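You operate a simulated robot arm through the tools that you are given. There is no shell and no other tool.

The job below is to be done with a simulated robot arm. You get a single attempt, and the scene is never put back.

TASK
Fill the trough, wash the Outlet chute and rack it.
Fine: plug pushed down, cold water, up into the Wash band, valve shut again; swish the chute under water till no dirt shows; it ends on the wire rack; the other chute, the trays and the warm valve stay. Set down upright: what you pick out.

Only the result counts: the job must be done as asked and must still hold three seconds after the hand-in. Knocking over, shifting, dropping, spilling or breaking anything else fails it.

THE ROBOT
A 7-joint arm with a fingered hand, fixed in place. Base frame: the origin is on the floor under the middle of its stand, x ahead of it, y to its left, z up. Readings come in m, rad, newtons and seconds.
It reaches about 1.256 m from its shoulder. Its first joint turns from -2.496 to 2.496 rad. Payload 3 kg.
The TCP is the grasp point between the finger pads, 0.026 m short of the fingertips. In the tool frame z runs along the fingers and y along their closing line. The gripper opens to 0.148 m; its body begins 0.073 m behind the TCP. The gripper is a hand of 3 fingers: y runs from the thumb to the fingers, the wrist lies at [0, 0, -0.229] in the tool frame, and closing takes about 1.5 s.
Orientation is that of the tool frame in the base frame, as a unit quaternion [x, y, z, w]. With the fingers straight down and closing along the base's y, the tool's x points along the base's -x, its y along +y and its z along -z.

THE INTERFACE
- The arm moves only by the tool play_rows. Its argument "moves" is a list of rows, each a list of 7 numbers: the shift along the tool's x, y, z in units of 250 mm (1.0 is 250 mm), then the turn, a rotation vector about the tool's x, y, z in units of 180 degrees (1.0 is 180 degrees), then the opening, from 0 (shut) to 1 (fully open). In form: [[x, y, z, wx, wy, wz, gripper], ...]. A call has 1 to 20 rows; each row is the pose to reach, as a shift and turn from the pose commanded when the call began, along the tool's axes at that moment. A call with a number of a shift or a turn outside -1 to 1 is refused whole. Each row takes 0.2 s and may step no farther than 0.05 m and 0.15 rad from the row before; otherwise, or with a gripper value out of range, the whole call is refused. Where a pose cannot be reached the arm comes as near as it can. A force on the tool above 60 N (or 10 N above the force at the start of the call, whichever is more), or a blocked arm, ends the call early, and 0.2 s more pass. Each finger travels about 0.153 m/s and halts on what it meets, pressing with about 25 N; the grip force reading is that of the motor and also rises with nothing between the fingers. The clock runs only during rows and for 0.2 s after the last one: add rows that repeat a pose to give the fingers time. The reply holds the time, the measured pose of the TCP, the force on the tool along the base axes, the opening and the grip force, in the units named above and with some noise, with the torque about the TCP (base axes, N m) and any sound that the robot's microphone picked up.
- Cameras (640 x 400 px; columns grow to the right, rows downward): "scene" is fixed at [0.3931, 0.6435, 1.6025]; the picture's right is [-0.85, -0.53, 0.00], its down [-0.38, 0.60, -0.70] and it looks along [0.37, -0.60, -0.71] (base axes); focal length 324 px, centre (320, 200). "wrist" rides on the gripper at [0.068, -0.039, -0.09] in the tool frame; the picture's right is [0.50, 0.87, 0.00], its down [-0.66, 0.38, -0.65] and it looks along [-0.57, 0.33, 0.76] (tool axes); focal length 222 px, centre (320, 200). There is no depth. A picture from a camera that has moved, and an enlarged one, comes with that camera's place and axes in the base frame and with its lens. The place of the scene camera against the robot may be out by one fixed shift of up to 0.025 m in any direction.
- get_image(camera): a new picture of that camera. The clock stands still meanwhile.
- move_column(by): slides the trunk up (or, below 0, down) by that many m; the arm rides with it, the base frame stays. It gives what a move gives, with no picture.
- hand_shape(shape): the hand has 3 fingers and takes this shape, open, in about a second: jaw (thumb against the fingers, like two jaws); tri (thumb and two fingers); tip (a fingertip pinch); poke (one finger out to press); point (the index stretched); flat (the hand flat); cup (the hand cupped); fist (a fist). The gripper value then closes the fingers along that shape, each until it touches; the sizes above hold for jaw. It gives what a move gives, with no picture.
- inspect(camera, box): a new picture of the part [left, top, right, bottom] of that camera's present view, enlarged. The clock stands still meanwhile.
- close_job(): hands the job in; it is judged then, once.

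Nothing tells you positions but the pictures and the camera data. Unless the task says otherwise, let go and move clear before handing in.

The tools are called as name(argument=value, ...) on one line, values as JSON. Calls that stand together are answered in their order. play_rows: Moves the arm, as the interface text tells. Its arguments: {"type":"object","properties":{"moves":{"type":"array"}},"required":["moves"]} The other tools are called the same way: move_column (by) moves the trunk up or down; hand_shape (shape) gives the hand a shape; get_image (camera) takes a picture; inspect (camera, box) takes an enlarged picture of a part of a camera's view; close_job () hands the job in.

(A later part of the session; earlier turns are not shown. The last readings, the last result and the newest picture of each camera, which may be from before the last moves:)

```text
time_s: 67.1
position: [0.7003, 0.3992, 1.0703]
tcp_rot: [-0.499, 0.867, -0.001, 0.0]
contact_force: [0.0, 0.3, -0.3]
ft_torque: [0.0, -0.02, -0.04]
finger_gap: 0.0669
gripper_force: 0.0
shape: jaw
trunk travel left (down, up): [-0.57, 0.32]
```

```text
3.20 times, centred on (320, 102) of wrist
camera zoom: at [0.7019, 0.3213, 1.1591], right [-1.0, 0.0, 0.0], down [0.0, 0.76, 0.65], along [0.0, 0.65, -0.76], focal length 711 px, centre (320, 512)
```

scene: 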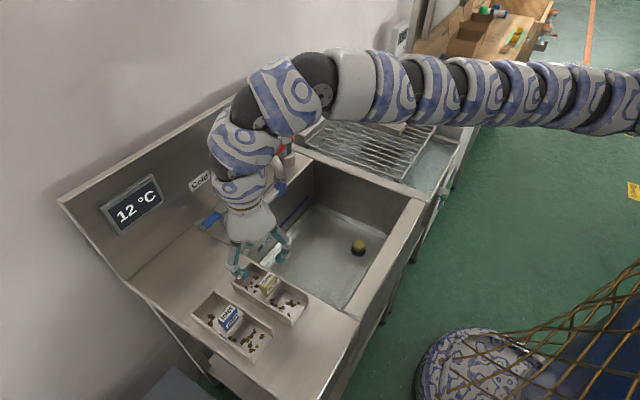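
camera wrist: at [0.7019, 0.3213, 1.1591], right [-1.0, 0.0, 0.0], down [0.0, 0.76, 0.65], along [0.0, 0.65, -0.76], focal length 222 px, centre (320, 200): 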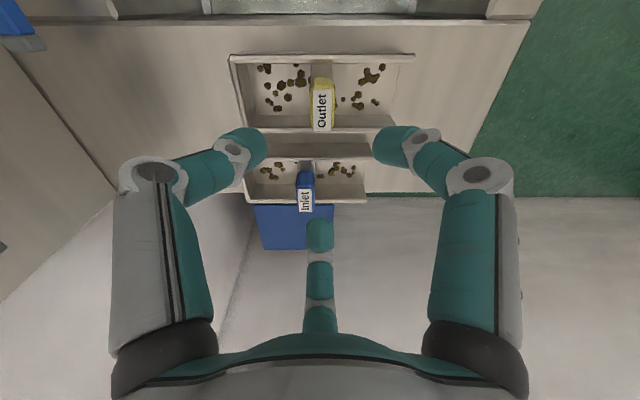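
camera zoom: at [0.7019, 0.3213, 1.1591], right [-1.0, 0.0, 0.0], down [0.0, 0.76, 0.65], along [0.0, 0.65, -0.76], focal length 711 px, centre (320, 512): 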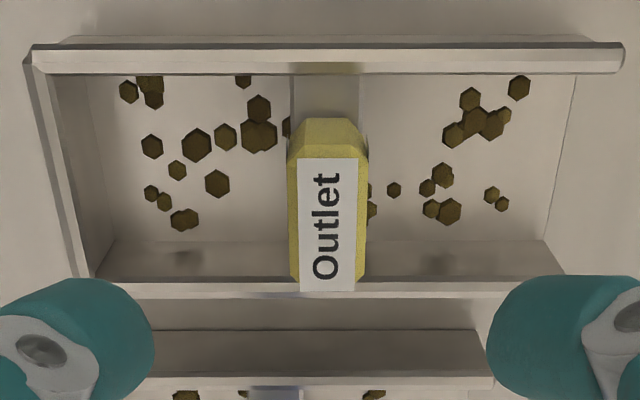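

Refined values: block centre (0.6995, 0.390), block top near z 0.953 and wall tops near 0.919. I'll go down until the fingertips are just above the block.

play_rows(moves=[[0.012, -0.006, 0.05, 0, 0, 0, 0.45], [0.024, -0.011, 0.12, 0, 0, 0, 0.45], [0.0336, -0.0156, 0.2, 0, 0, 0, 0.45], [0.0336, -0.0156, 0.27, 0, 0, 0, 0.45], [0.0336, -0.0156, 0.33, 0, 0, 0, 0.45]])

get_image(camera="wrist")

inspect(camera="scene", box=[200, 220, 330, 340])

```text
time_s: 68.3
position: [0.7007, 0.3919, 0.987]
tcp_rot: [-0.5, 0.866, 0.0, 0.001]
contact_force: [0.8, 0.2, -0.3]
ft_torque: [0.01, -0.02, 0.01]
finger_gap: 0.067
gripper_force: 0.0
shape: jaw
trunk travel left (down, up): [-0.57, 0.32]
```

```text
taken
camera wrist: at [0.7007, 0.3136, 1.0771], right [-1.0, 0.0, 0.0], down [0.0, 0.76, 0.65], along [0.0, 0.65, -0.76], focal length 222 px, centre (320, 200)
```

wrist: 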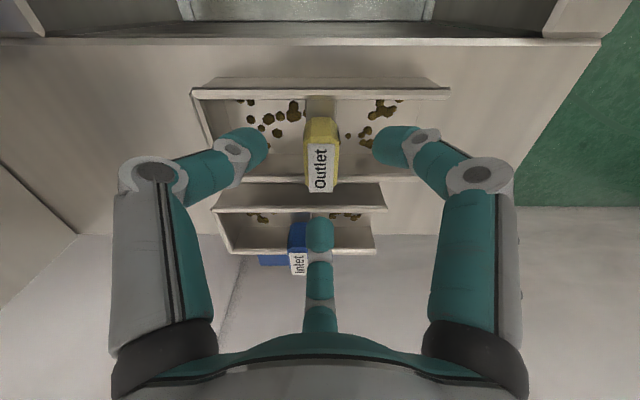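

```text
3.33 times, centred on (265, 280) of scene
camera zoom: at [0.3931, 0.6435, 1.6025], right [-0.85, -0.53, 0.0], down [-0.38, 0.6, -0.7], along [0.37, -0.6, -0.71], focal length 1081 px, centre (503, -67)
```

zoom: 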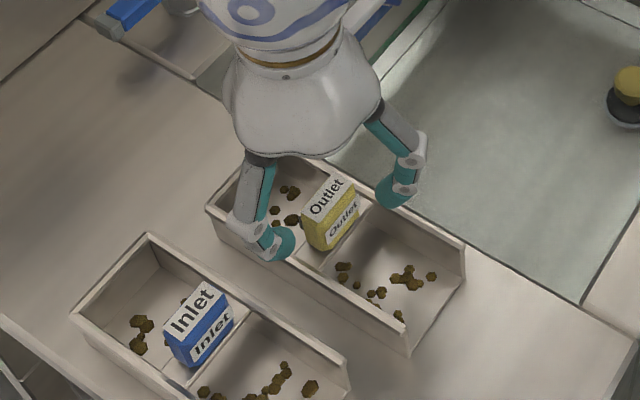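

The hand is centred over the block. I'll lower it so the fingertips sit just above the chute's wall tops.

play_rows(moves=[[0, 0, 0.05, 0, 0, 0, 0.45], [0, 0, 0.1, 0, 0, 0, 0.45], [0, 0, 0.15, 0, 0, 0, 0.45]])

get_image(camera="wrist")

inspect(camera="scene", box=[200, 220, 330, 340])

```text
time_s: 69.1
position: [0.7007, 0.3902, 0.9502]
tcp_rot: [-0.5, 0.866, 0.0, 0.0]
contact_force: [-0.1, -0.2, 0.5]
ft_torque: [-0.02, 0.01, 0.02]
finger_gap: 0.0668
gripper_force: 0.0
shape: jaw
trunk travel left (down, up): [-0.57, 0.32]
```

```text
taken
camera wrist: at [0.7014, 0.3129, 1.0397], right [-1.0, 0.0, 0.0], down [0.0, 0.76, 0.65], along [0.0, 0.65, -0.76], focal length 222 px, centre (320, 200)
```

wrist: 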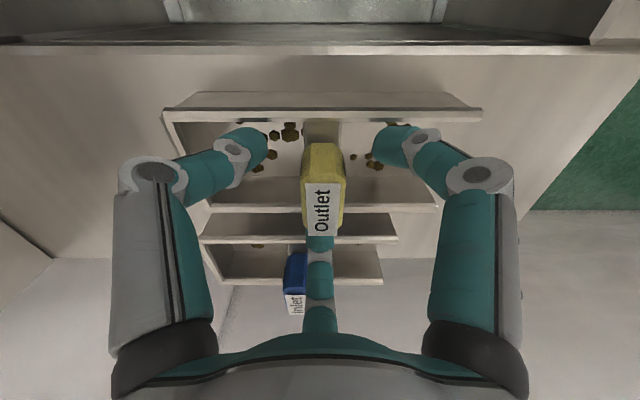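

```text
3.33 times, centred on (265, 280) of scene
camera zoom: at [0.3931, 0.6435, 1.6025], right [-0.85, -0.53, 0.0], down [-0.38, 0.6, -0.7], along [0.37, -0.6, -0.71], focal length 1081 px, centre (503, -67)
```

zoom: 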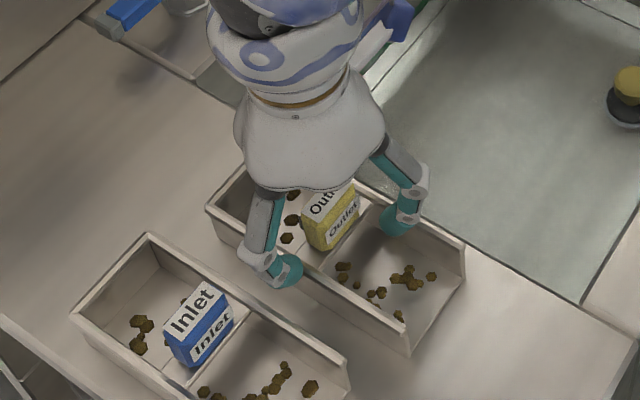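

The block sits between all three fingers and the tips are just above the walls. I'll close the hand.

play_rows(moves=[[0, 0, 0, 0, 0, 0, 0.35], [0, 0, 0, 0, 0, 0, 0.25], [0, 0, 0, 0, 0, 0, 0.15], [0, 0, 0, 0, 0, 0, 0.08], [0, 0, 0, 0, 0, 0, 0.0], [0, 0, 0, 0, 0, 0, 0.0], [0, 0, 0, 0, 0, 0, 0.0]])

get_image(camera="wrist")

inspect(camera="scene", box=[200, 220, 330, 340])

```text
time_s: 70.7
position: [0.7016, 0.3899, 0.9496]
tcp_rot: [-0.5, 0.866, 0.001, 0.001]
contact_force: [0.2, 0.4, -0.2]
ft_torque: [0.0, -0.01, 0.03]
finger_gap: 0.0215
gripper_force: 24.8
shape: jaw
trunk travel left (down, up): [-0.57, 0.32]
```

```text
taken
camera wrist: at [0.7013, 0.3133, 1.0397], right [-1.0, 0.0, 0.0], down [0.0, 0.76, 0.65], along [0.0, 0.65, -0.76], focal length 222 px, centre (320, 200)
```

wrist: 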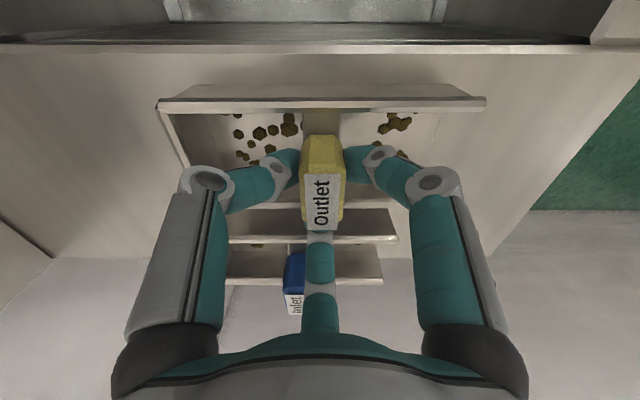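

```text
3.33 times, centred on (265, 280) of scene
camera zoom: at [0.3931, 0.6435, 1.6025], right [-0.85, -0.53, 0.0], down [-0.38, 0.6, -0.7], along [0.37, -0.6, -0.71], focal length 1081 px, centre (503, -67)
```

zoom: 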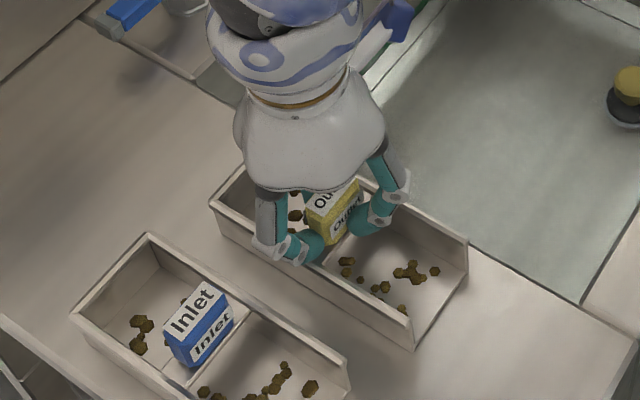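

The grip holds at about 25 N with a 21.5 mm gap. I'll lift a little and check that the chute comes up with it.

play_rows(moves=[[0, 0, -0.02, 0, 0, 0, 0.0], [0, 0, -0.06, 0, 0, 0, 0.0], [0, 0, -0.12, 0, 0, 0, 0.0], [0, 0, -0.2, 0, 0, 0, 0.0]])

get_image(camera="wrist")

inspect(camera="scene", box=[200, 200, 350, 340])

```text
time_s: 71.7
position: [0.7014, 0.3908, 0.9998]
tcp_rot: [-0.5, 0.866, 0.0, 0.0]
contact_force: [-0.6, -0.3, -3.1]
ft_torque: [0.04, 0.03, 0.0]
finger_gap: 0.0214
gripper_force: 25.0
shape: jaw
trunk travel left (down, up): [-0.57, 0.32]
```

```text
taken
camera wrist: at [0.7012, 0.3127, 1.0894], right [-1.0, 0.0, 0.0], down [0.0, 0.76, 0.65], along [0.0, 0.65, -0.76], focal length 222 px, centre (320, 200)
```

wrist: 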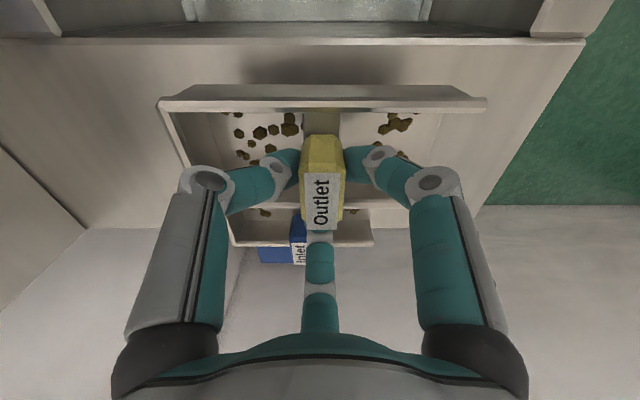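

```text
2.86 times, centred on (275, 270) of scene
camera zoom: at [0.3931, 0.6435, 1.6025], right [-0.85, -0.53, 0.0], down [-0.38, 0.6, -0.7], along [0.37, -0.6, -0.71], focal length 927 px, centre (449, 0)
```

zoom: 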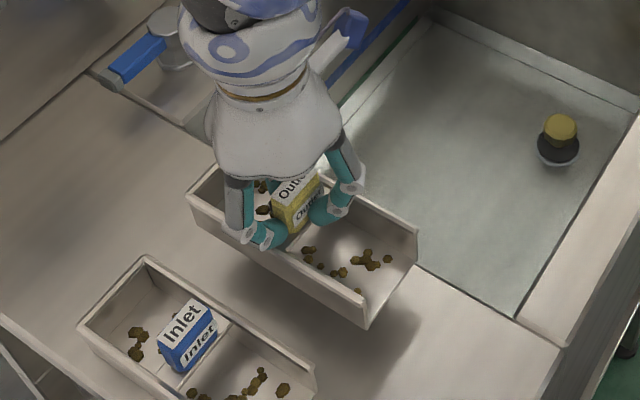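

The chute is up and level, weighing about 3 N; its bottom is about 7.4 cm below the TCP. I'll carry it sideways over the trough.

play_rows(moves=[[0.04, -0.023, -0.02, 0, 0, 0, 0.0], [0.12, -0.069, -0.04, 0, 0, 0, 0.0], [0.22, -0.127, -0.04, 0, 0, 0, 0.0], [0.33, -0.19, -0.04, 0, 0, 0, 0.0], [0.44, -0.254, -0.04, 0, 0, 0, 0.0], [0.55, -0.318, -0.04, 0, 0, 0, 0.0], [0.65, -0.375, -0.04, 0, 0, 0, 0.0], [0.71, -0.41, -0.04, 0, 0, 0, 0.0], [0.7275, -0.42, -0.04, 0, 0, 0, 0.0]])

get_image(camera="scene")

get_image(camera="wrist")

```text
time_s: 73.7
position: [0.7006, 0.2423, 1.0109]
tcp_rot: [-0.5, 0.866, 0.001, 0.001]
contact_force: [-0.4, -0.8, -2.4]
ft_torque: [0.03, 0.0, -0.01]
finger_gap: 0.0215
gripper_force: 24.9
shape: jaw
out of reach, approached as far as the arm can: row 6, 7, 8, 9
trunk travel left (down, up): [-0.57, 0.32]
```

```text
taken
```

scene: 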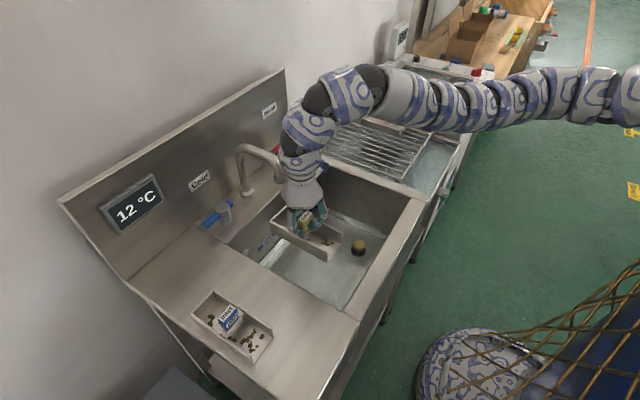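

```text
taken
camera wrist: at [0.7014, 0.1642, 1.1001], right [-1.0, 0.0, 0.0], down [0.0, 0.76, 0.65], along [0.0, 0.65, -0.76], focal length 222 px, centre (320, 200)
```

wrist: 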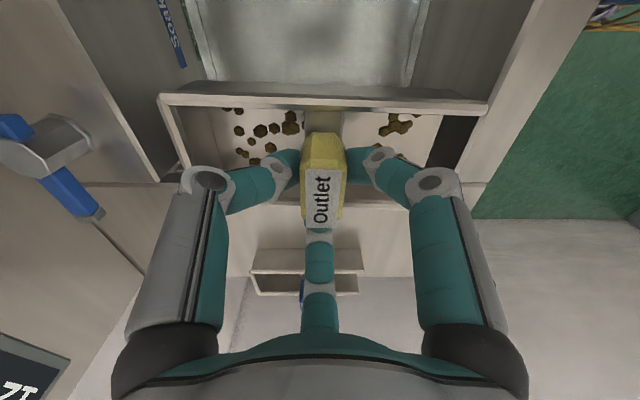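

The arm got to y 0.242, which already puts the whole chute inside the trough opening. I'll lower it into the trough, easing towards −y as I go down.

play_rows(moves=[[0, 0, 0.05, 0, 0, 0, 0.0], [0, 0, 0.14, 0, 0, 0, 0.0], [0.015, -0.009, 0.25, 0, 0, 0, 0.0], [0.035, -0.02, 0.37, 0, 0, 0, 0.0], [0.06, -0.035, 0.5, 0, 0, 0, 0.0], [0.085, -0.05, 0.63, 0, 0, 0, 0.0], [0.11, -0.064, 0.76, 0, 0, 0, 0.0], [0.13, -0.075, 0.86, 0, 0, 0, 0.0], [0.139, -0.08, 0.92, 0, 0, 0, 0.0]])

get_image(camera="scene")

get_image(camera="wrist")

```text
time_s: 75.7
position: [0.7012, 0.2026, 0.7811]
tcp_rot: [-0.499, 0.866, 0.001, 0.0]
contact_force: [0.2, 0.2, -3.5]
ft_torque: [0.03, 0.02, -0.01]
finger_gap: 0.021
gripper_force: 24.9
shape: jaw
trunk travel left (down, up): [-0.57, 0.32]
```

```text
taken
```

scene: 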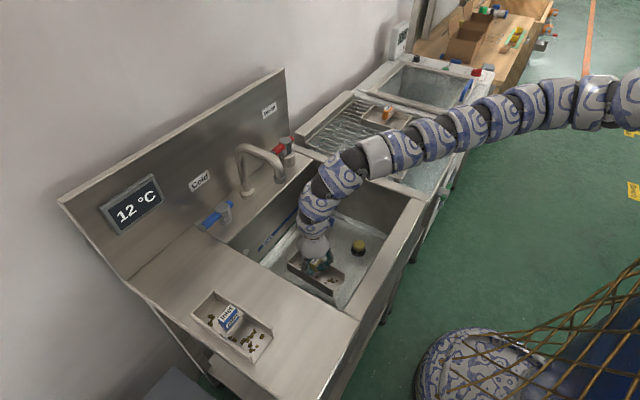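

```text
taken
camera wrist: at [0.7012, 0.1246, 0.8703], right [-1.0, 0.0, 0.0], down [0.0, 0.76, 0.66], along [0.0, 0.66, -0.76], focal length 222 px, centre (320, 200)
```

wrist: 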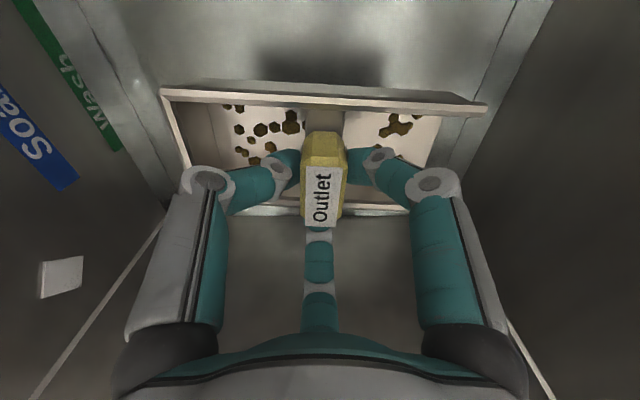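

I'll check the water line against the Wash band from this closer view.

inspect(camera="wrist", box=[0, 0, 200, 160])

inspect(camera="scene", box=[250, 195, 330, 270])

```text
2.50 times, centred on (100, 80) of wrist
camera zoom: at [0.7012, 0.1246, 0.8703], right [-1.0, 0.0, 0.0], down [0.0, 0.76, 0.66], along [0.0, 0.66, -0.76], focal length 555 px, centre (870, 500)
```

zoom: 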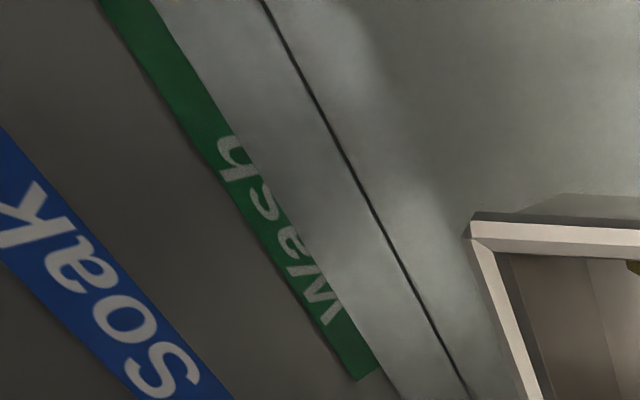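

```text
5.33 times, centred on (290, 232) of scene
camera zoom: at [0.3931, 0.6435, 1.6025], right [-0.85, -0.53, 0.0], down [-0.38, 0.6, -0.7], along [0.37, -0.6, -0.71], focal length 1730 px, centre (480, 27)
```

zoom: 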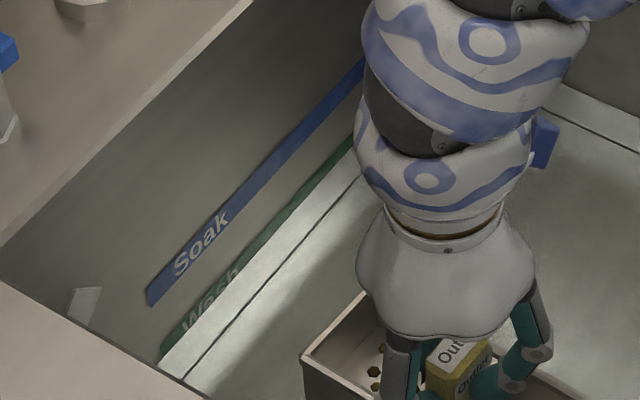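

The waterline is inside the Wash band, with the surface near z 0.662. I'll lower the chute slowly under water, keeping just off the floor.

play_rows(moves=[[0, 0, 0.06, 0, 0, 0, 0.0], [0, 0, 0.12, 0, 0, 0, 0.0], [0, 0, 0.18, 0, 0, 0, 0.0], [0, 0, 0.23, 0, 0, 0, 0.0], [0, 0, 0.28, 0, 0, 0, 0.0], [0, 0, 0.32, 0, 0, 0, 0.0], [0, 0, 0.36, 0, 0, 0, 0.0]])

get_image(camera="wrist")

inspect(camera="scene", box=[250, 195, 410, 315])

```text
time_s: 77.3
position: [0.7009, 0.2029, 0.6915]
tcp_rot: [-0.5, 0.866, 0.001, 0.0]
contact_force: [0.2, -0.7, -2.3]
ft_torque: [0.0, 0.0, 0.0]
finger_gap: 0.0205
gripper_force: 24.9
shape: jaw
trunk travel left (down, up): [-0.57, 0.32]
```

```text
taken
camera wrist: at [0.7012, 0.1255, 0.7805], right [-1.0, 0.0, 0.0], down [0.0, 0.76, 0.66], along [0.0, 0.66, -0.76], focal length 222 px, centre (320, 200)
```

wrist: 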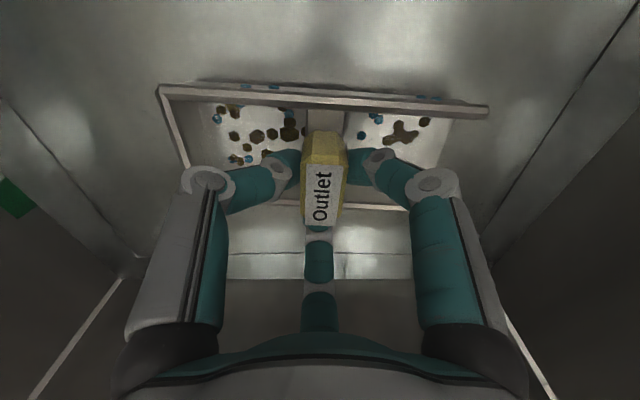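

```text
3.33 times, centred on (330, 255) of scene
camera zoom: at [0.3931, 0.6435, 1.6025], right [-0.85, -0.53, 0.0], down [-0.38, 0.6, -0.7], along [0.37, -0.6, -0.71], focal length 1081 px, centre (287, 17)
```

zoom: 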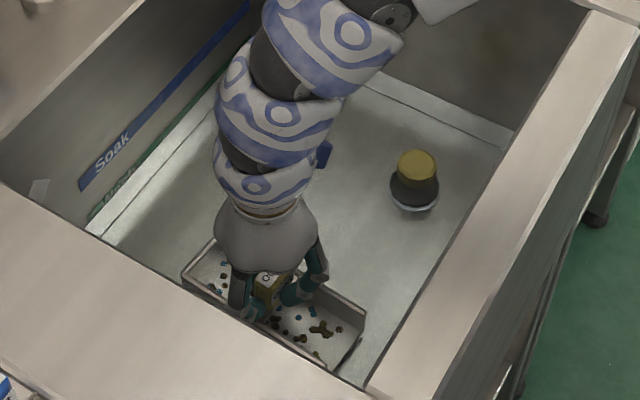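

The chute is about at the surface and some dirt is already coming loose. I'll lower it 4 mm more and swish it sideways under water.

play_rows(moves=[[0, 0, 0.016, 0, 0, 0, 0.0], [0.052, -0.03, 0.016, 0, 0, 0, 0.0], [0.121, -0.07, 0.016, 0, 0, 0, 0.0], [0.173, -0.1, 0.016, 0, 0, 0, 0.0], [0.121, -0.07, 0.016, 0, 0, 0, 0.0], [0.035, -0.02, 0.016, 0, 0, 0, 0.0], [-0.052, 0.03, 0.016, 0, 0, 0, 0.0], [-0.087, 0.05, 0.016, 0, 0, 0, 0.0], [-0.035, 0.02, 0.016, 0, 0, 0, 0.0], [0.052, -0.03, 0.016, 0, 0, 0, 0.0], [0.139, -0.08, 0.016, 0, 0, 0, 0.0], [0.173, -0.1, 0.016, 0, 0, 0, 0.0], [0.104, -0.06, 0.016, 0, 0, 0, 0.0], [0.017, -0.01, 0.016, 0, 0, 0, 0.0], [-0.069, 0.04, 0.016, 0, 0, 0, 0.0], [-0.087, 0.05, 0.016, 0, 0, 0, 0.0], [-0.017, 0.01, 0.016, 0, 0, 0, 0.0], [0.035, -0.02, 0.016, 0, 0, 0, 0.0]])

get_image(camera="wrist")

inspect(camera="scene", box=[250, 195, 410, 315])

```text
time_s: 81.1
position: [0.6992, 0.1934, 0.6881]
tcp_rot: [-0.5, 0.866, 0.0, 0.001]
contact_force: [0.5, 0.3, -4.0]
ft_torque: [0.05, 0.04, 0.02]
finger_gap: 0.021
gripper_force: 25.2
shape: jaw
trunk travel left (down, up): [-0.57, 0.32]
```

```text
taken
camera wrist: at [0.701, 0.1157, 0.7774], right [-1.0, 0.0, 0.0], down [0.0, 0.76, 0.65], along [0.0, 0.65, -0.76], focal length 222 px, centre (320, 200)
```

wrist: 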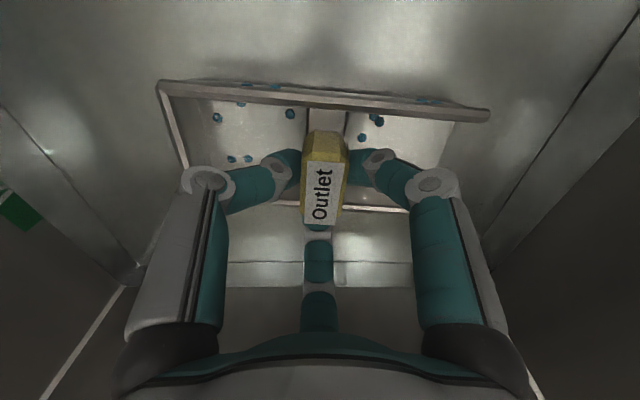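

```text
3.33 times, centred on (330, 255) of scene
camera zoom: at [0.3931, 0.6435, 1.6025], right [-0.85, -0.53, 0.0], down [-0.38, 0.6, -0.7], along [0.37, -0.6, -0.71], focal length 1081 px, centre (287, 17)
```

zoom: 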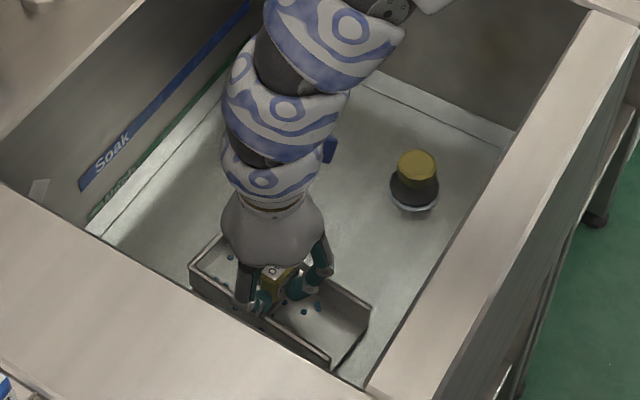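

inspect(camera="wrist", box=[150, 60, 500, 220])

inspect(camera="scene", box=[290, 250, 350, 300])

```text
1.83 times, centred on (325, 140) of wrist
camera zoom: at [0.701, 0.1157, 0.7774], right [-1.0, 0.0, 0.0], down [0.0, 0.76, 0.65], along [0.0, 0.65, -0.76], focal length 406 px, centre (311, 310)
```

zoom: 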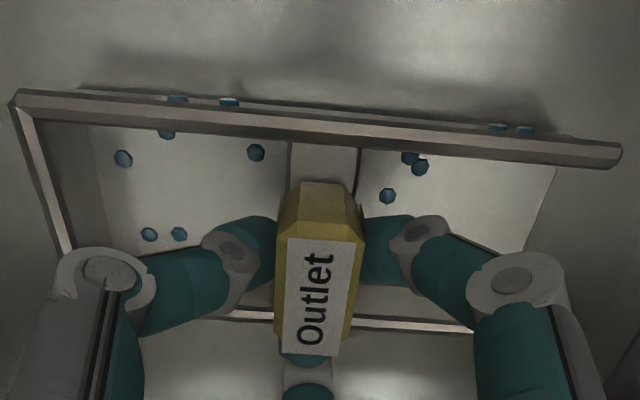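

```text
8.00 times, centred on (320, 275) of scene
camera zoom: at [0.3931, 0.6435, 1.6025], right [-0.85, -0.53, 0.0], down [-0.38, 0.6, -0.7], along [0.37, -0.6, -0.71], focal length 2595 px, centre (320, -400)
```

zoom: 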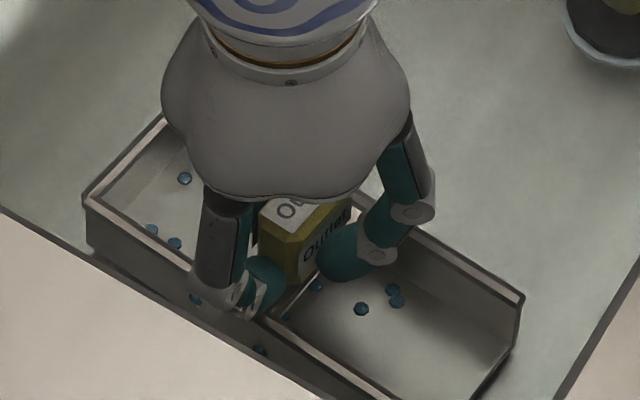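

All the brown dirt is gone and only blue water drops remain. I'll swish a little more lengthwise and sideways to be sure.

play_rows(moves=[[-0.02, -0.035, 0, 0, 0, 0, 0.0], [-0.05, -0.087, 0, 0, 0, 0, 0.0], [-0.06, -0.104, 0, 0, 0, 0, 0.0], [-0.02, -0.035, 0, 0, 0, 0, 0.0], [0.03, 0.052, 0, 0, 0, 0, 0.0], [0.06, 0.104, 0, 0, 0, 0, 0.0], [0.03, 0.052, 0, 0, 0, 0, 0.0], [-0.02, -0.035, 0, 0, 0, 0, 0.0], [-0.06, -0.104, 0, 0, 0, 0, 0.0], [-0.02, -0.035, 0, 0, 0, 0, 0.0], [0.03, 0.052, 0, 0, 0, 0, 0.0], [0.0, 0.0, 0, 0, 0, 0, 0.0], [0.069, -0.04, 0, 0, 0, 0, 0.0], [0.121, -0.07, 0, 0, 0, 0, 0.0], [0.069, -0.04, 0, 0, 0, 0, 0.0], [-0.017, 0.01, 0, 0, 0, 0, 0.0], [-0.052, 0.03, 0, 0, 0, 0, 0.0], [0.0, 0.0, 0, 0, 0, 0, 0.0]])

inspect(camera="wrist", box=[150, 60, 500, 220])

get_image(camera="scene")

```text
time_s: 84.9
position: [0.7015, 0.1949, 0.6866]
tcp_rot: [-0.5, 0.866, 0.001, 0.001]
contact_force: [0.9, 1.1, -3.0]
ft_torque: [0.01, 0.05, 0.0]
finger_gap: 0.0205
gripper_force: 25.2
shape: jaw
trunk travel left (down, up): [-0.57, 0.32]
```

```text
1.83 times, centred on (325, 140) of wrist
camera zoom: at [0.7011, 0.1157, 0.7771], right [-1.0, 0.0, 0.0], down [0.0, 0.76, 0.66], along [0.0, 0.66, -0.76], focal length 406 px, centre (311, 310)
```

zoom: 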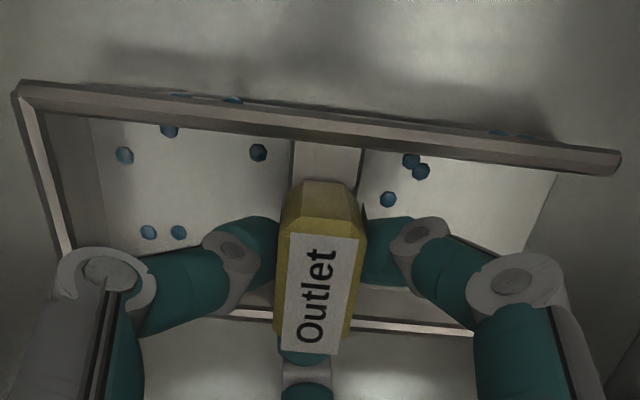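

```text
taken
```

scene: 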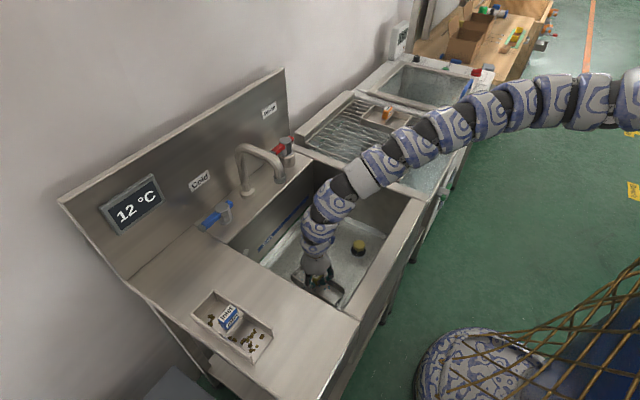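

The chute is clean apart from water drops. I'll lift it slowly out of the water and let it drip, still over the trough.

play_rows(moves=[[0, 0, -0.03, 0, 0, 0, 0.0], [0, 0, -0.08, 0, 0, 0, 0.0], [0, 0, -0.14, 0, 0, 0, 0.0], [0, 0, -0.2, 0, 0, 0, 0.0], [0, 0, -0.26, 0, 0, 0, 0.0], [0, 0, -0.32, 0, 0, 0, 0.0], [0, 0, -0.36, 0, 0, 0, 0.0], [0, 0, -0.36, 0, 0, 0, 0.0], [0, 0, -0.36, 0, 0, 0, 0.0], [0, 0, -0.36, 0, 0, 0, 0.0]])

get_image(camera="wrist")

inspect(camera="scene", box=[250, 195, 410, 315])

```text
time_s: 87.1
position: [0.7004, 0.1932, 0.7784]
tcp_rot: [-0.5, 0.866, 0.0, 0.001]
contact_force: [-0.5, 0.5, -2.9]
ft_torque: [0.0, 0.02, 0.01]
finger_gap: 0.0206
gripper_force: 24.6
shape: jaw
trunk travel left (down, up): [-0.57, 0.32]
```

```text
taken
camera wrist: at [0.7011, 0.115, 0.8668], right [-1.0, 0.0, 0.0], down [0.0, 0.76, 0.65], along [0.0, 0.65, -0.76], focal length 222 px, centre (320, 200)
```

wrist: 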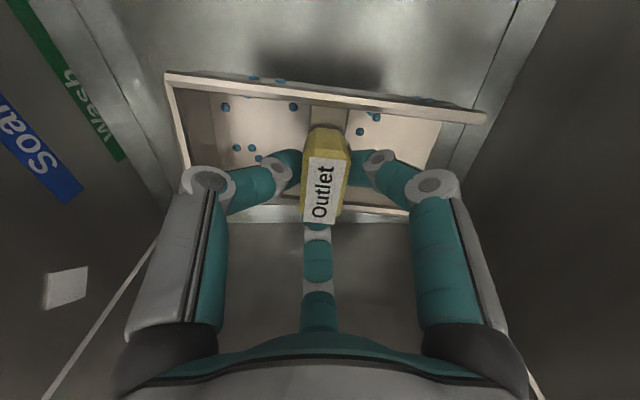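

```text
3.33 times, centred on (330, 255) of scene
camera zoom: at [0.3931, 0.6435, 1.6025], right [-0.85, -0.53, 0.0], down [-0.38, 0.6, -0.7], along [0.37, -0.6, -0.71], focal length 1081 px, centre (287, 17)
```

zoom: 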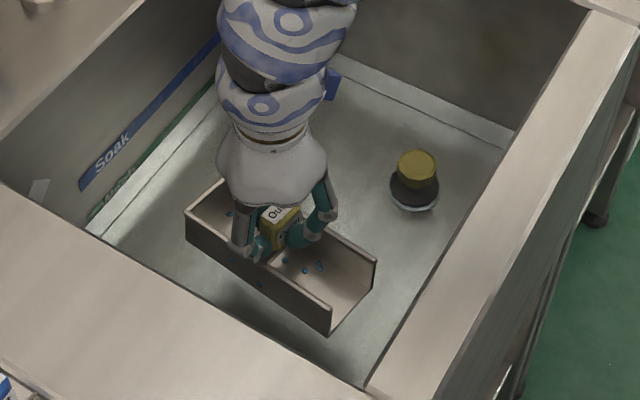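

Only clear drops are left and the chute hangs level, just turned about 7° in the grip. I'll raise the trunk to give the arm room for crossing in front of the spout.

move_column(by=0.22)

get_image(camera="scene")

inspect(camera="wrist", box=[0, 0, 640, 400])

```text
time_s: 89.4
position: [0.7008, 0.193, 0.997]
tcp_rot: [-0.5, 0.866, 0.0, 0.0]
contact_force: [0.0, 0.5, -3.2]
ft_torque: [0.04, 0.01, -0.02]
finger_gap: 0.0207
gripper_force: 24.8
shape: jaw
trunk travel left (down, up): [-0.79, 0.1]
```

```text
taken
```

scene: 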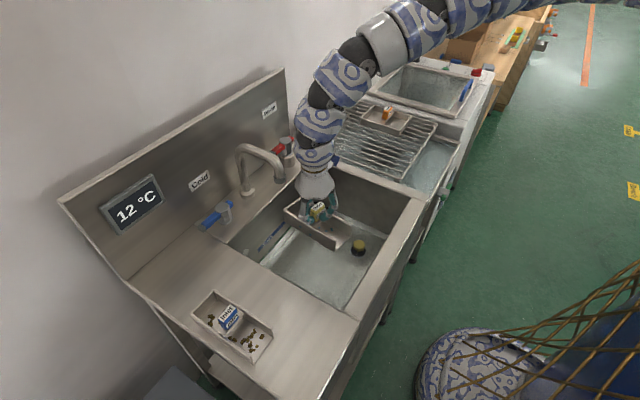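

```text
1.00 times, centred on (320, 200) of wrist (not enlarged: the box is as wide or as high as the picture)
camera zoom: at [0.7012, 0.115, 1.0867], right [-1.0, 0.0, 0.0], down [0.0, 0.76, 0.65], along [0.0, 0.65, -0.76], focal length 222 px, centre (320, 200)
```

zoom: 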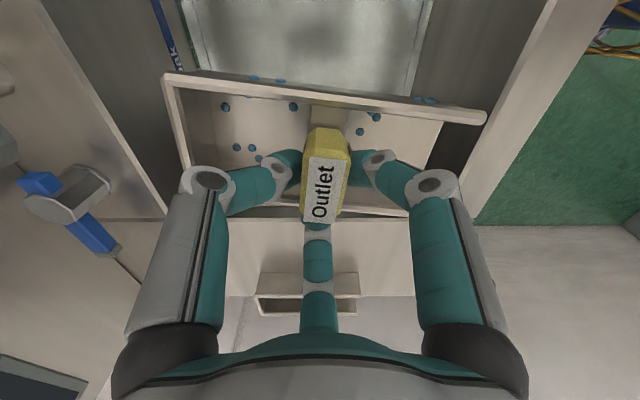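

Now I'll cross in front of the spout, just below rim height, and then rise on the far side.

play_rows(moves=[[0.05, -0.04, 0.06, 0, 0, 0, 0.0], [0.12, -0.095, 0.14, 0, 0, 0, 0.0], [0.2, -0.157, 0.228, 0, 0, 0, 0.0], [0.275, -0.215, 0.245, 0, 0, 0, 0.0], [0.35, -0.274, 0.26, 0, 0, 0, 0.0], [0.423, -0.332, 0.268, 0, 0, 0, 0.0], [0.47, -0.436, 0.25, 0, 0, 0, 0.0], [0.518, -0.54, 0.24, 0, 0, 0, 0.0], [0.565, -0.645, 0.228, 0, 0, 0, 0.0]])

get_image(camera="scene")

```text
time_s: 91.4
position: [0.7712, -0.009, 0.9415]
tcp_rot: [-0.5, 0.866, 0.001, 0.0]
contact_force: [0.2, -0.2, -2.9]
ft_torque: [0.03, 0.03, -0.01]
finger_gap: 0.0203
gripper_force: 25.4
shape: jaw
trunk travel left (down, up): [-0.79, 0.1]
```

```text
taken
```

scene: 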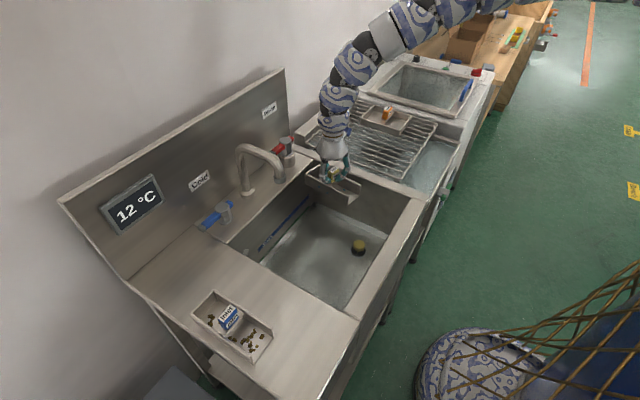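

It's clear of the spout. I'll rise above rim height and carry the chute over towards the rack, straightening its yaw by about 7° on the way.

play_rows(moves=[[0, 0, -0.08, 0, 0, 0, 0.0], [0, 0, -0.2, 0, 0, 0, 0.0], [0, 0, -0.32, 0, 0, -0.01, 0.0], [0.05, -0.05, -0.42, 0, 0, -0.02, 0.0], [0.13, -0.135, -0.42, 0, 0, -0.03, 0.0], [0.22, -0.23, -0.42, 0, 0, -0.039, 0.0], [0.3, -0.315, -0.42, 0, 0, -0.039, 0.0], [0.376, -0.397, -0.42, 0, 0, -0.039, 0.0], [0.46, -0.455, -0.42, 0, 0, -0.039, 0.0], [0.54, -0.51, -0.42, 0, 0, -0.039, 0.0]])

get_image(camera="scene")

get_image(camera="wrist")

```text
time_s: 93.6
position: [0.8126, -0.19, 1.0445]
tcp_rot: [-0.552, 0.834, -0.001, 0.0]
contact_force: [0.0, -0.5, -4.0]
ft_torque: [0.04, -0.01, -0.01]
finger_gap: 0.02
gripper_force: 25.3
shape: jaw
trunk travel left (down, up): [-0.79, 0.1]
```

```text
taken
```

scene: 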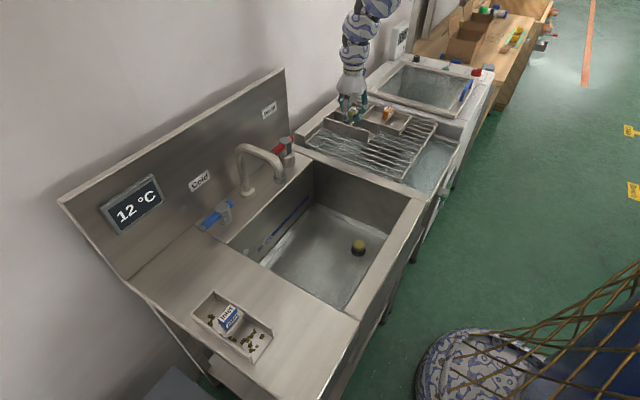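

```text
taken
camera wrist: at [0.8231, -0.2683, 1.1339], right [-0.99, -0.12, 0.0], down [-0.09, 0.75, 0.65], along [-0.08, 0.65, -0.76], focal length 222 px, centre (320, 200)
```

wrist: 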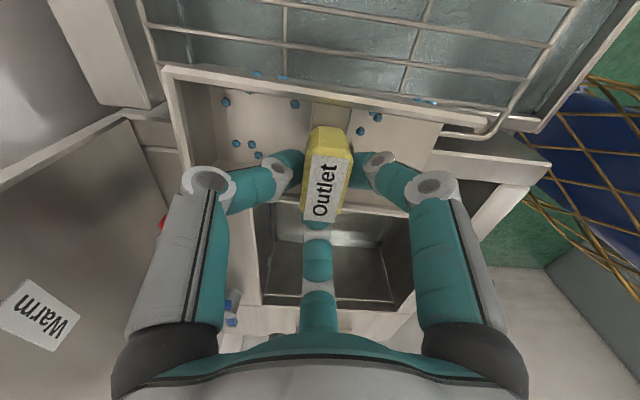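

The rack surface works out at about z 0.872, spanning x 0.60–0.98 and y −0.58 to −0.185, with the other tray starting near y −0.417. I'll take the chute to about (0.82, −0.29) and lower it most of the way.

play_rows(moves=[[0.07, -0.036, 0.0, 0, 0, 0, 0.0], [0.17, -0.088, 0.02, 0, 0, 0, 0.0], [0.27, -0.14, 0.06, 0, 0, 0, 0.0], [0.34, -0.175, 0.12, 0, 0, 0, 0.0], [0.357, -0.184, 0.2, 0, 0, 0, 0.0], [0.357, -0.184, 0.26, 0, 0, 0, 0.0]])

get_image(camera="wrist")

inspect(camera="scene", box=[300, 70, 460, 190])

```text
time_s: 95.0
position: [0.8207, -0.2916, 0.979]
tcp_rot: [-0.552, 0.834, 0.0, 0.001]
contact_force: [1.0, 0.1, -2.8]
ft_torque: [0.02, 0.02, 0.02]
finger_gap: 0.0198
gripper_force: 24.9
shape: jaw
trunk travel left (down, up): [-0.79, 0.1]
```

```text
taken
camera wrist: at [0.8308, -0.3686, 1.069], right [-0.99, -0.12, 0.0], down [-0.09, 0.75, 0.65], along [-0.08, 0.65, -0.76], focal length 222 px, centre (320, 200)
```

wrist: 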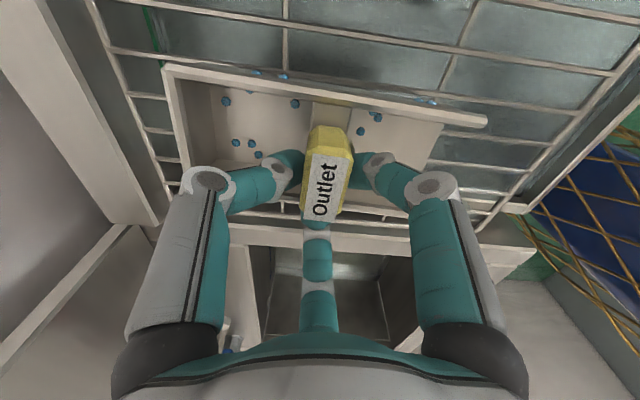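

```text
3.33 times, centred on (380, 130) of scene
camera zoom: at [0.3931, 0.6435, 1.6025], right [-0.85, -0.53, 0.0], down [-0.38, 0.6, -0.7], along [0.37, -0.6, -0.71], focal length 1081 px, centre (120, 433)
```

zoom: 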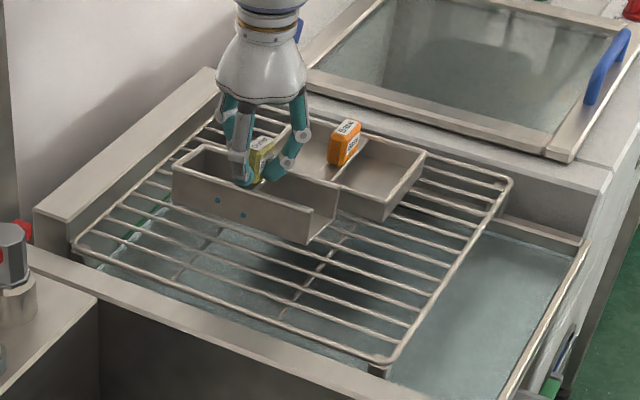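

The chute is over clear bars, parallel to them and well away from the other tray. I'll lower it in small steps and watch for the force to ease as the rack takes the weight.

play_rows(moves=[[0, 0, 0.04, 0, 0, 0, 0.0], [0, 0, 0.07, 0, 0, 0, 0.0], [0, 0, 0.09, 0, 0, 0, 0.0]])

inspect(camera="scene", box=[300, 70, 460, 190])

```text
time_s: 95.8
position: [0.8209, -0.2899, 0.9572]
tcp_rot: [-0.553, 0.833, 0.001, 0.0]
contact_force: [0.4, 0.3, -2.7]
ft_torque: [0.02, 0.02, 0.01]
finger_gap: 0.0198
gripper_force: 24.8
shape: jaw
trunk travel left (down, up): [-0.79, 0.1]
```

```text
3.33 times, centred on (380, 130) of scene
camera zoom: at [0.3931, 0.6435, 1.6025], right [-0.85, -0.53, 0.0], down [-0.38, 0.6, -0.7], along [0.37, -0.6, -0.71], focal length 1081 px, centre (120, 433)
```

zoom: 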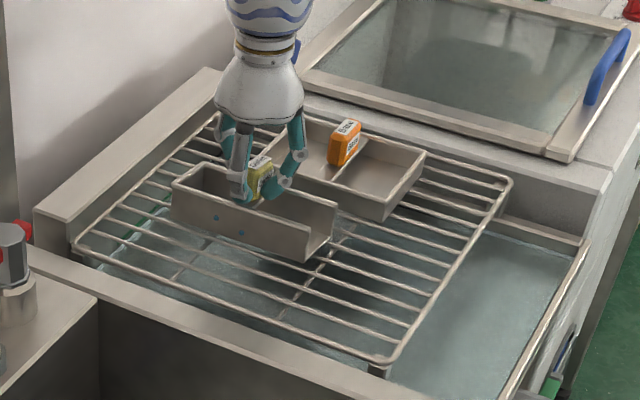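

play_rows(moves=[[0, 0, 0.012, 0, 0, 0, 0.0], [0, 0, 0.024, 0, 0, 0, 0.0], [0, 0, 0.032, 0, 0, 0, 0.0]])

```text
time_s: 96.6
position: [0.8215, -0.2902, 0.9499]
tcp_rot: [-0.553, 0.834, 0.0, 0.001]
contact_force: [-0.2, 2.1, 3.5]
ft_torque: [-0.11, 0.0, 0.04]
finger_gap: 0.0203
gripper_force: 25.3
shape: jaw
trunk travel left (down, up): [-0.79, 0.1]
```

The force has swung from −2.8 to +3.5 N at z 0.950, so the chute is resting on the rack. I'll check the view before letting go.

inspect(camera="scene", box=[320, 80, 420, 160])

get_image(camera="wrist")

```text
5.00 times, centred on (370, 120) of scene
camera zoom: at [0.3931, 0.6435, 1.6025], right [-0.85, -0.53, 0.0], down [-0.38, 0.6, -0.7], along [0.37, -0.6, -0.71], focal length 1622 px, centre (70, 600)
```

zoom: 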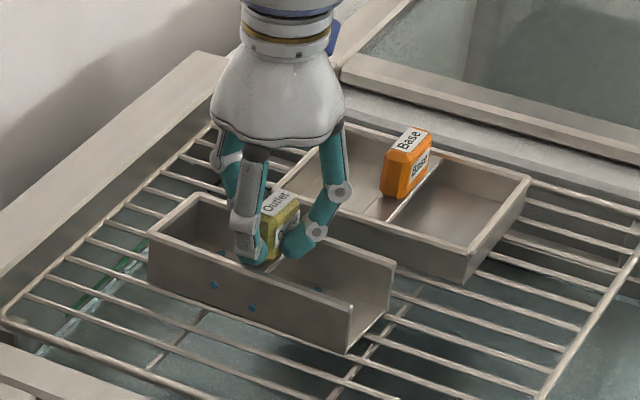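

```text
taken
camera wrist: at [0.8304, -0.3677, 1.0393], right [-0.99, -0.12, 0.0], down [-0.09, 0.75, 0.65], along [-0.08, 0.65, -0.76], focal length 222 px, centre (320, 200)
```

wrist: 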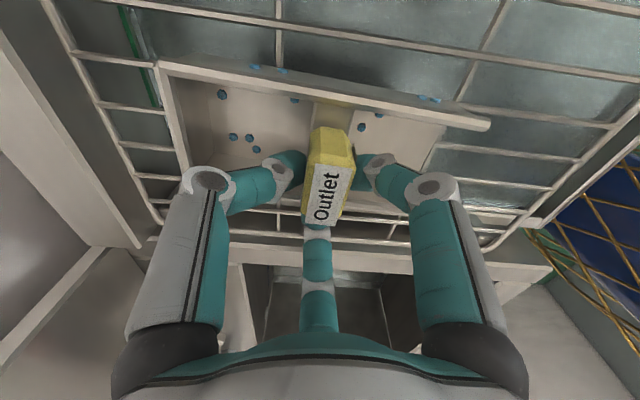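

The chute sits flat along the bars, clear of the "Base" tray. I'll open the fingers gradually.

play_rows(moves=[[0, 0, 0, 0, 0, 0, 0.1], [0, 0, 0, 0, 0, 0, 0.18], [0, 0, 0, 0, 0, 0, 0.26], [0, 0, 0, 0, 0, 0, 0.34], [0, 0, 0, 0, 0, 0, 0.42], [0, 0, 0, 0, 0, 0, 0.48], [0, 0, 0, 0, 0, 0, 0.48]])

inspect(camera="scene", box=[320, 80, 420, 160])

get_image(camera="wrist")

```text
time_s: 98.2
position: [0.8213, -0.291, 0.9501]
tcp_rot: [-0.552, 0.834, 0.001, 0.001]
contact_force: [0.4, 0.2, 0.2]
ft_torque: [0.01, 0.0, -0.05]
finger_gap: 0.0704
gripper_force: 0.1
shape: jaw
trunk travel left (down, up): [-0.79, 0.1]
```

```text
5.00 times, centred on (370, 120) of scene
camera zoom: at [0.3931, 0.6435, 1.6025], right [-0.85, -0.53, 0.0], down [-0.38, 0.6, -0.7], along [0.37, -0.6, -0.71], focal length 1622 px, centre (70, 600)
```

zoom: 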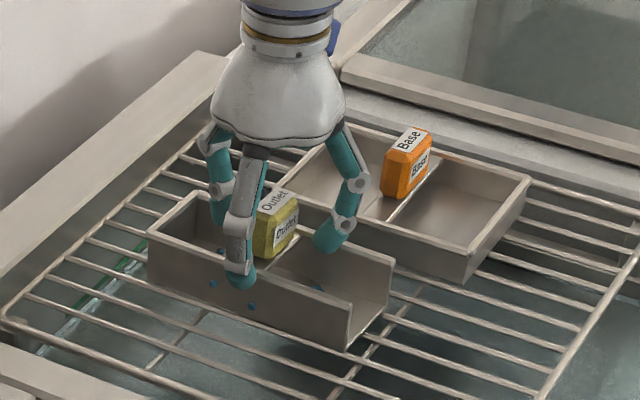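

```text
taken
camera wrist: at [0.8304, -0.3682, 1.039], right [-0.99, -0.12, 0.0], down [-0.09, 0.75, 0.65], along [-0.08, 0.65, -0.76], focal length 222 px, centre (320, 200)
```

wrist: 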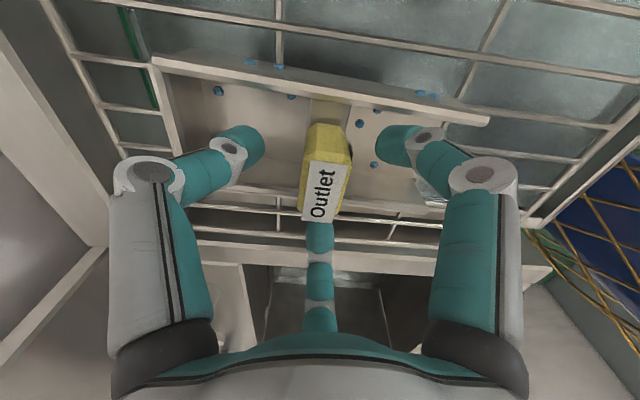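

The chute stands on its own on the rack. I'll raise the hand straight up and clear.

play_rows(moves=[[0, 0, -0.03, 0, 0, 0, 0.48], [0, 0, -0.08, 0, 0, 0, 0.48], [0, 0, -0.16, 0, 0, 0, 0.48], [0, 0, -0.28, 0, 0, 0, 0.48], [0, 0, -0.4, 0, 0, 0, 0.48], [0, 0, -0.52, 0, 0, 0, 0.48], [0, 0, -0.6, 0, 0, 0, 0.48]])

get_image(camera="wrist")

get_image(camera="scene")

inspect(camera="scene", box=[320, 80, 420, 160])

```text
time_s: 99.8
position: [0.8198, -0.2908, 1.0997]
tcp_rot: [-0.552, 0.834, 0.002, 0.001]
contact_force: [-0.4, -0.3, -0.6]
ft_torque: [0.01, -0.01, 0.01]
finger_gap: 0.071
gripper_force: 0.1
shape: jaw
trunk travel left (down, up): [-0.79, 0.1]
```

```text
taken
camera wrist: at [0.8294, -0.3683, 1.1898], right [-0.99, -0.12, 0.0], down [-0.09, 0.75, 0.65], along [-0.08, 0.65, -0.76], focal length 222 px, centre (320, 200)
```

wrist: 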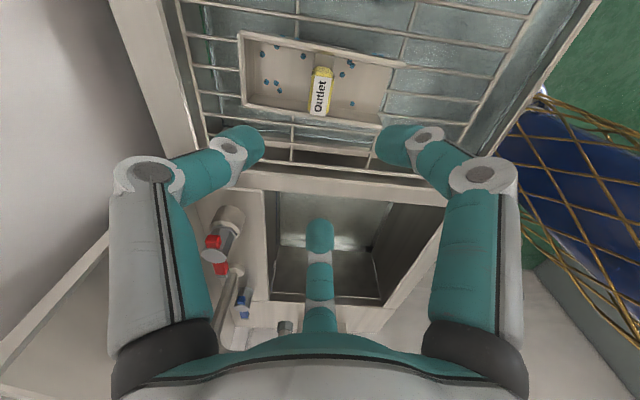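

```text
taken
```

scene: 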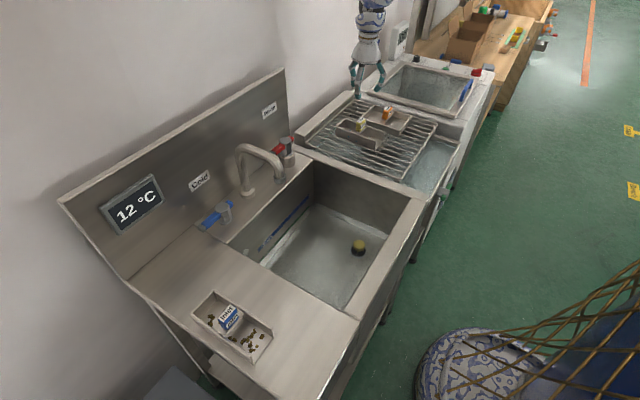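

```text
5.00 times, centred on (370, 120) of scene
camera zoom: at [0.3931, 0.6435, 1.6025], right [-0.85, -0.53, 0.0], down [-0.38, 0.6, -0.7], along [0.37, -0.6, -0.71], focal length 1622 px, centre (70, 600)
```

zoom: 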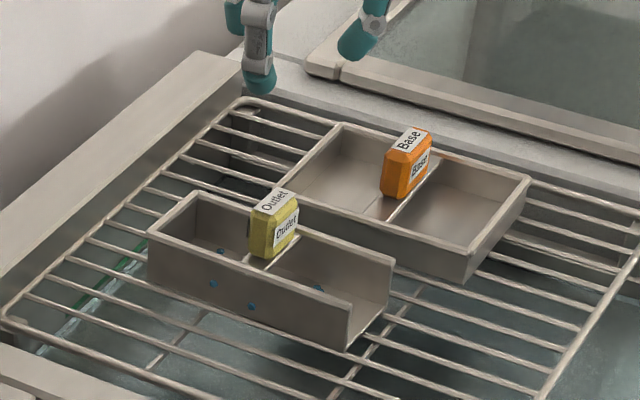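

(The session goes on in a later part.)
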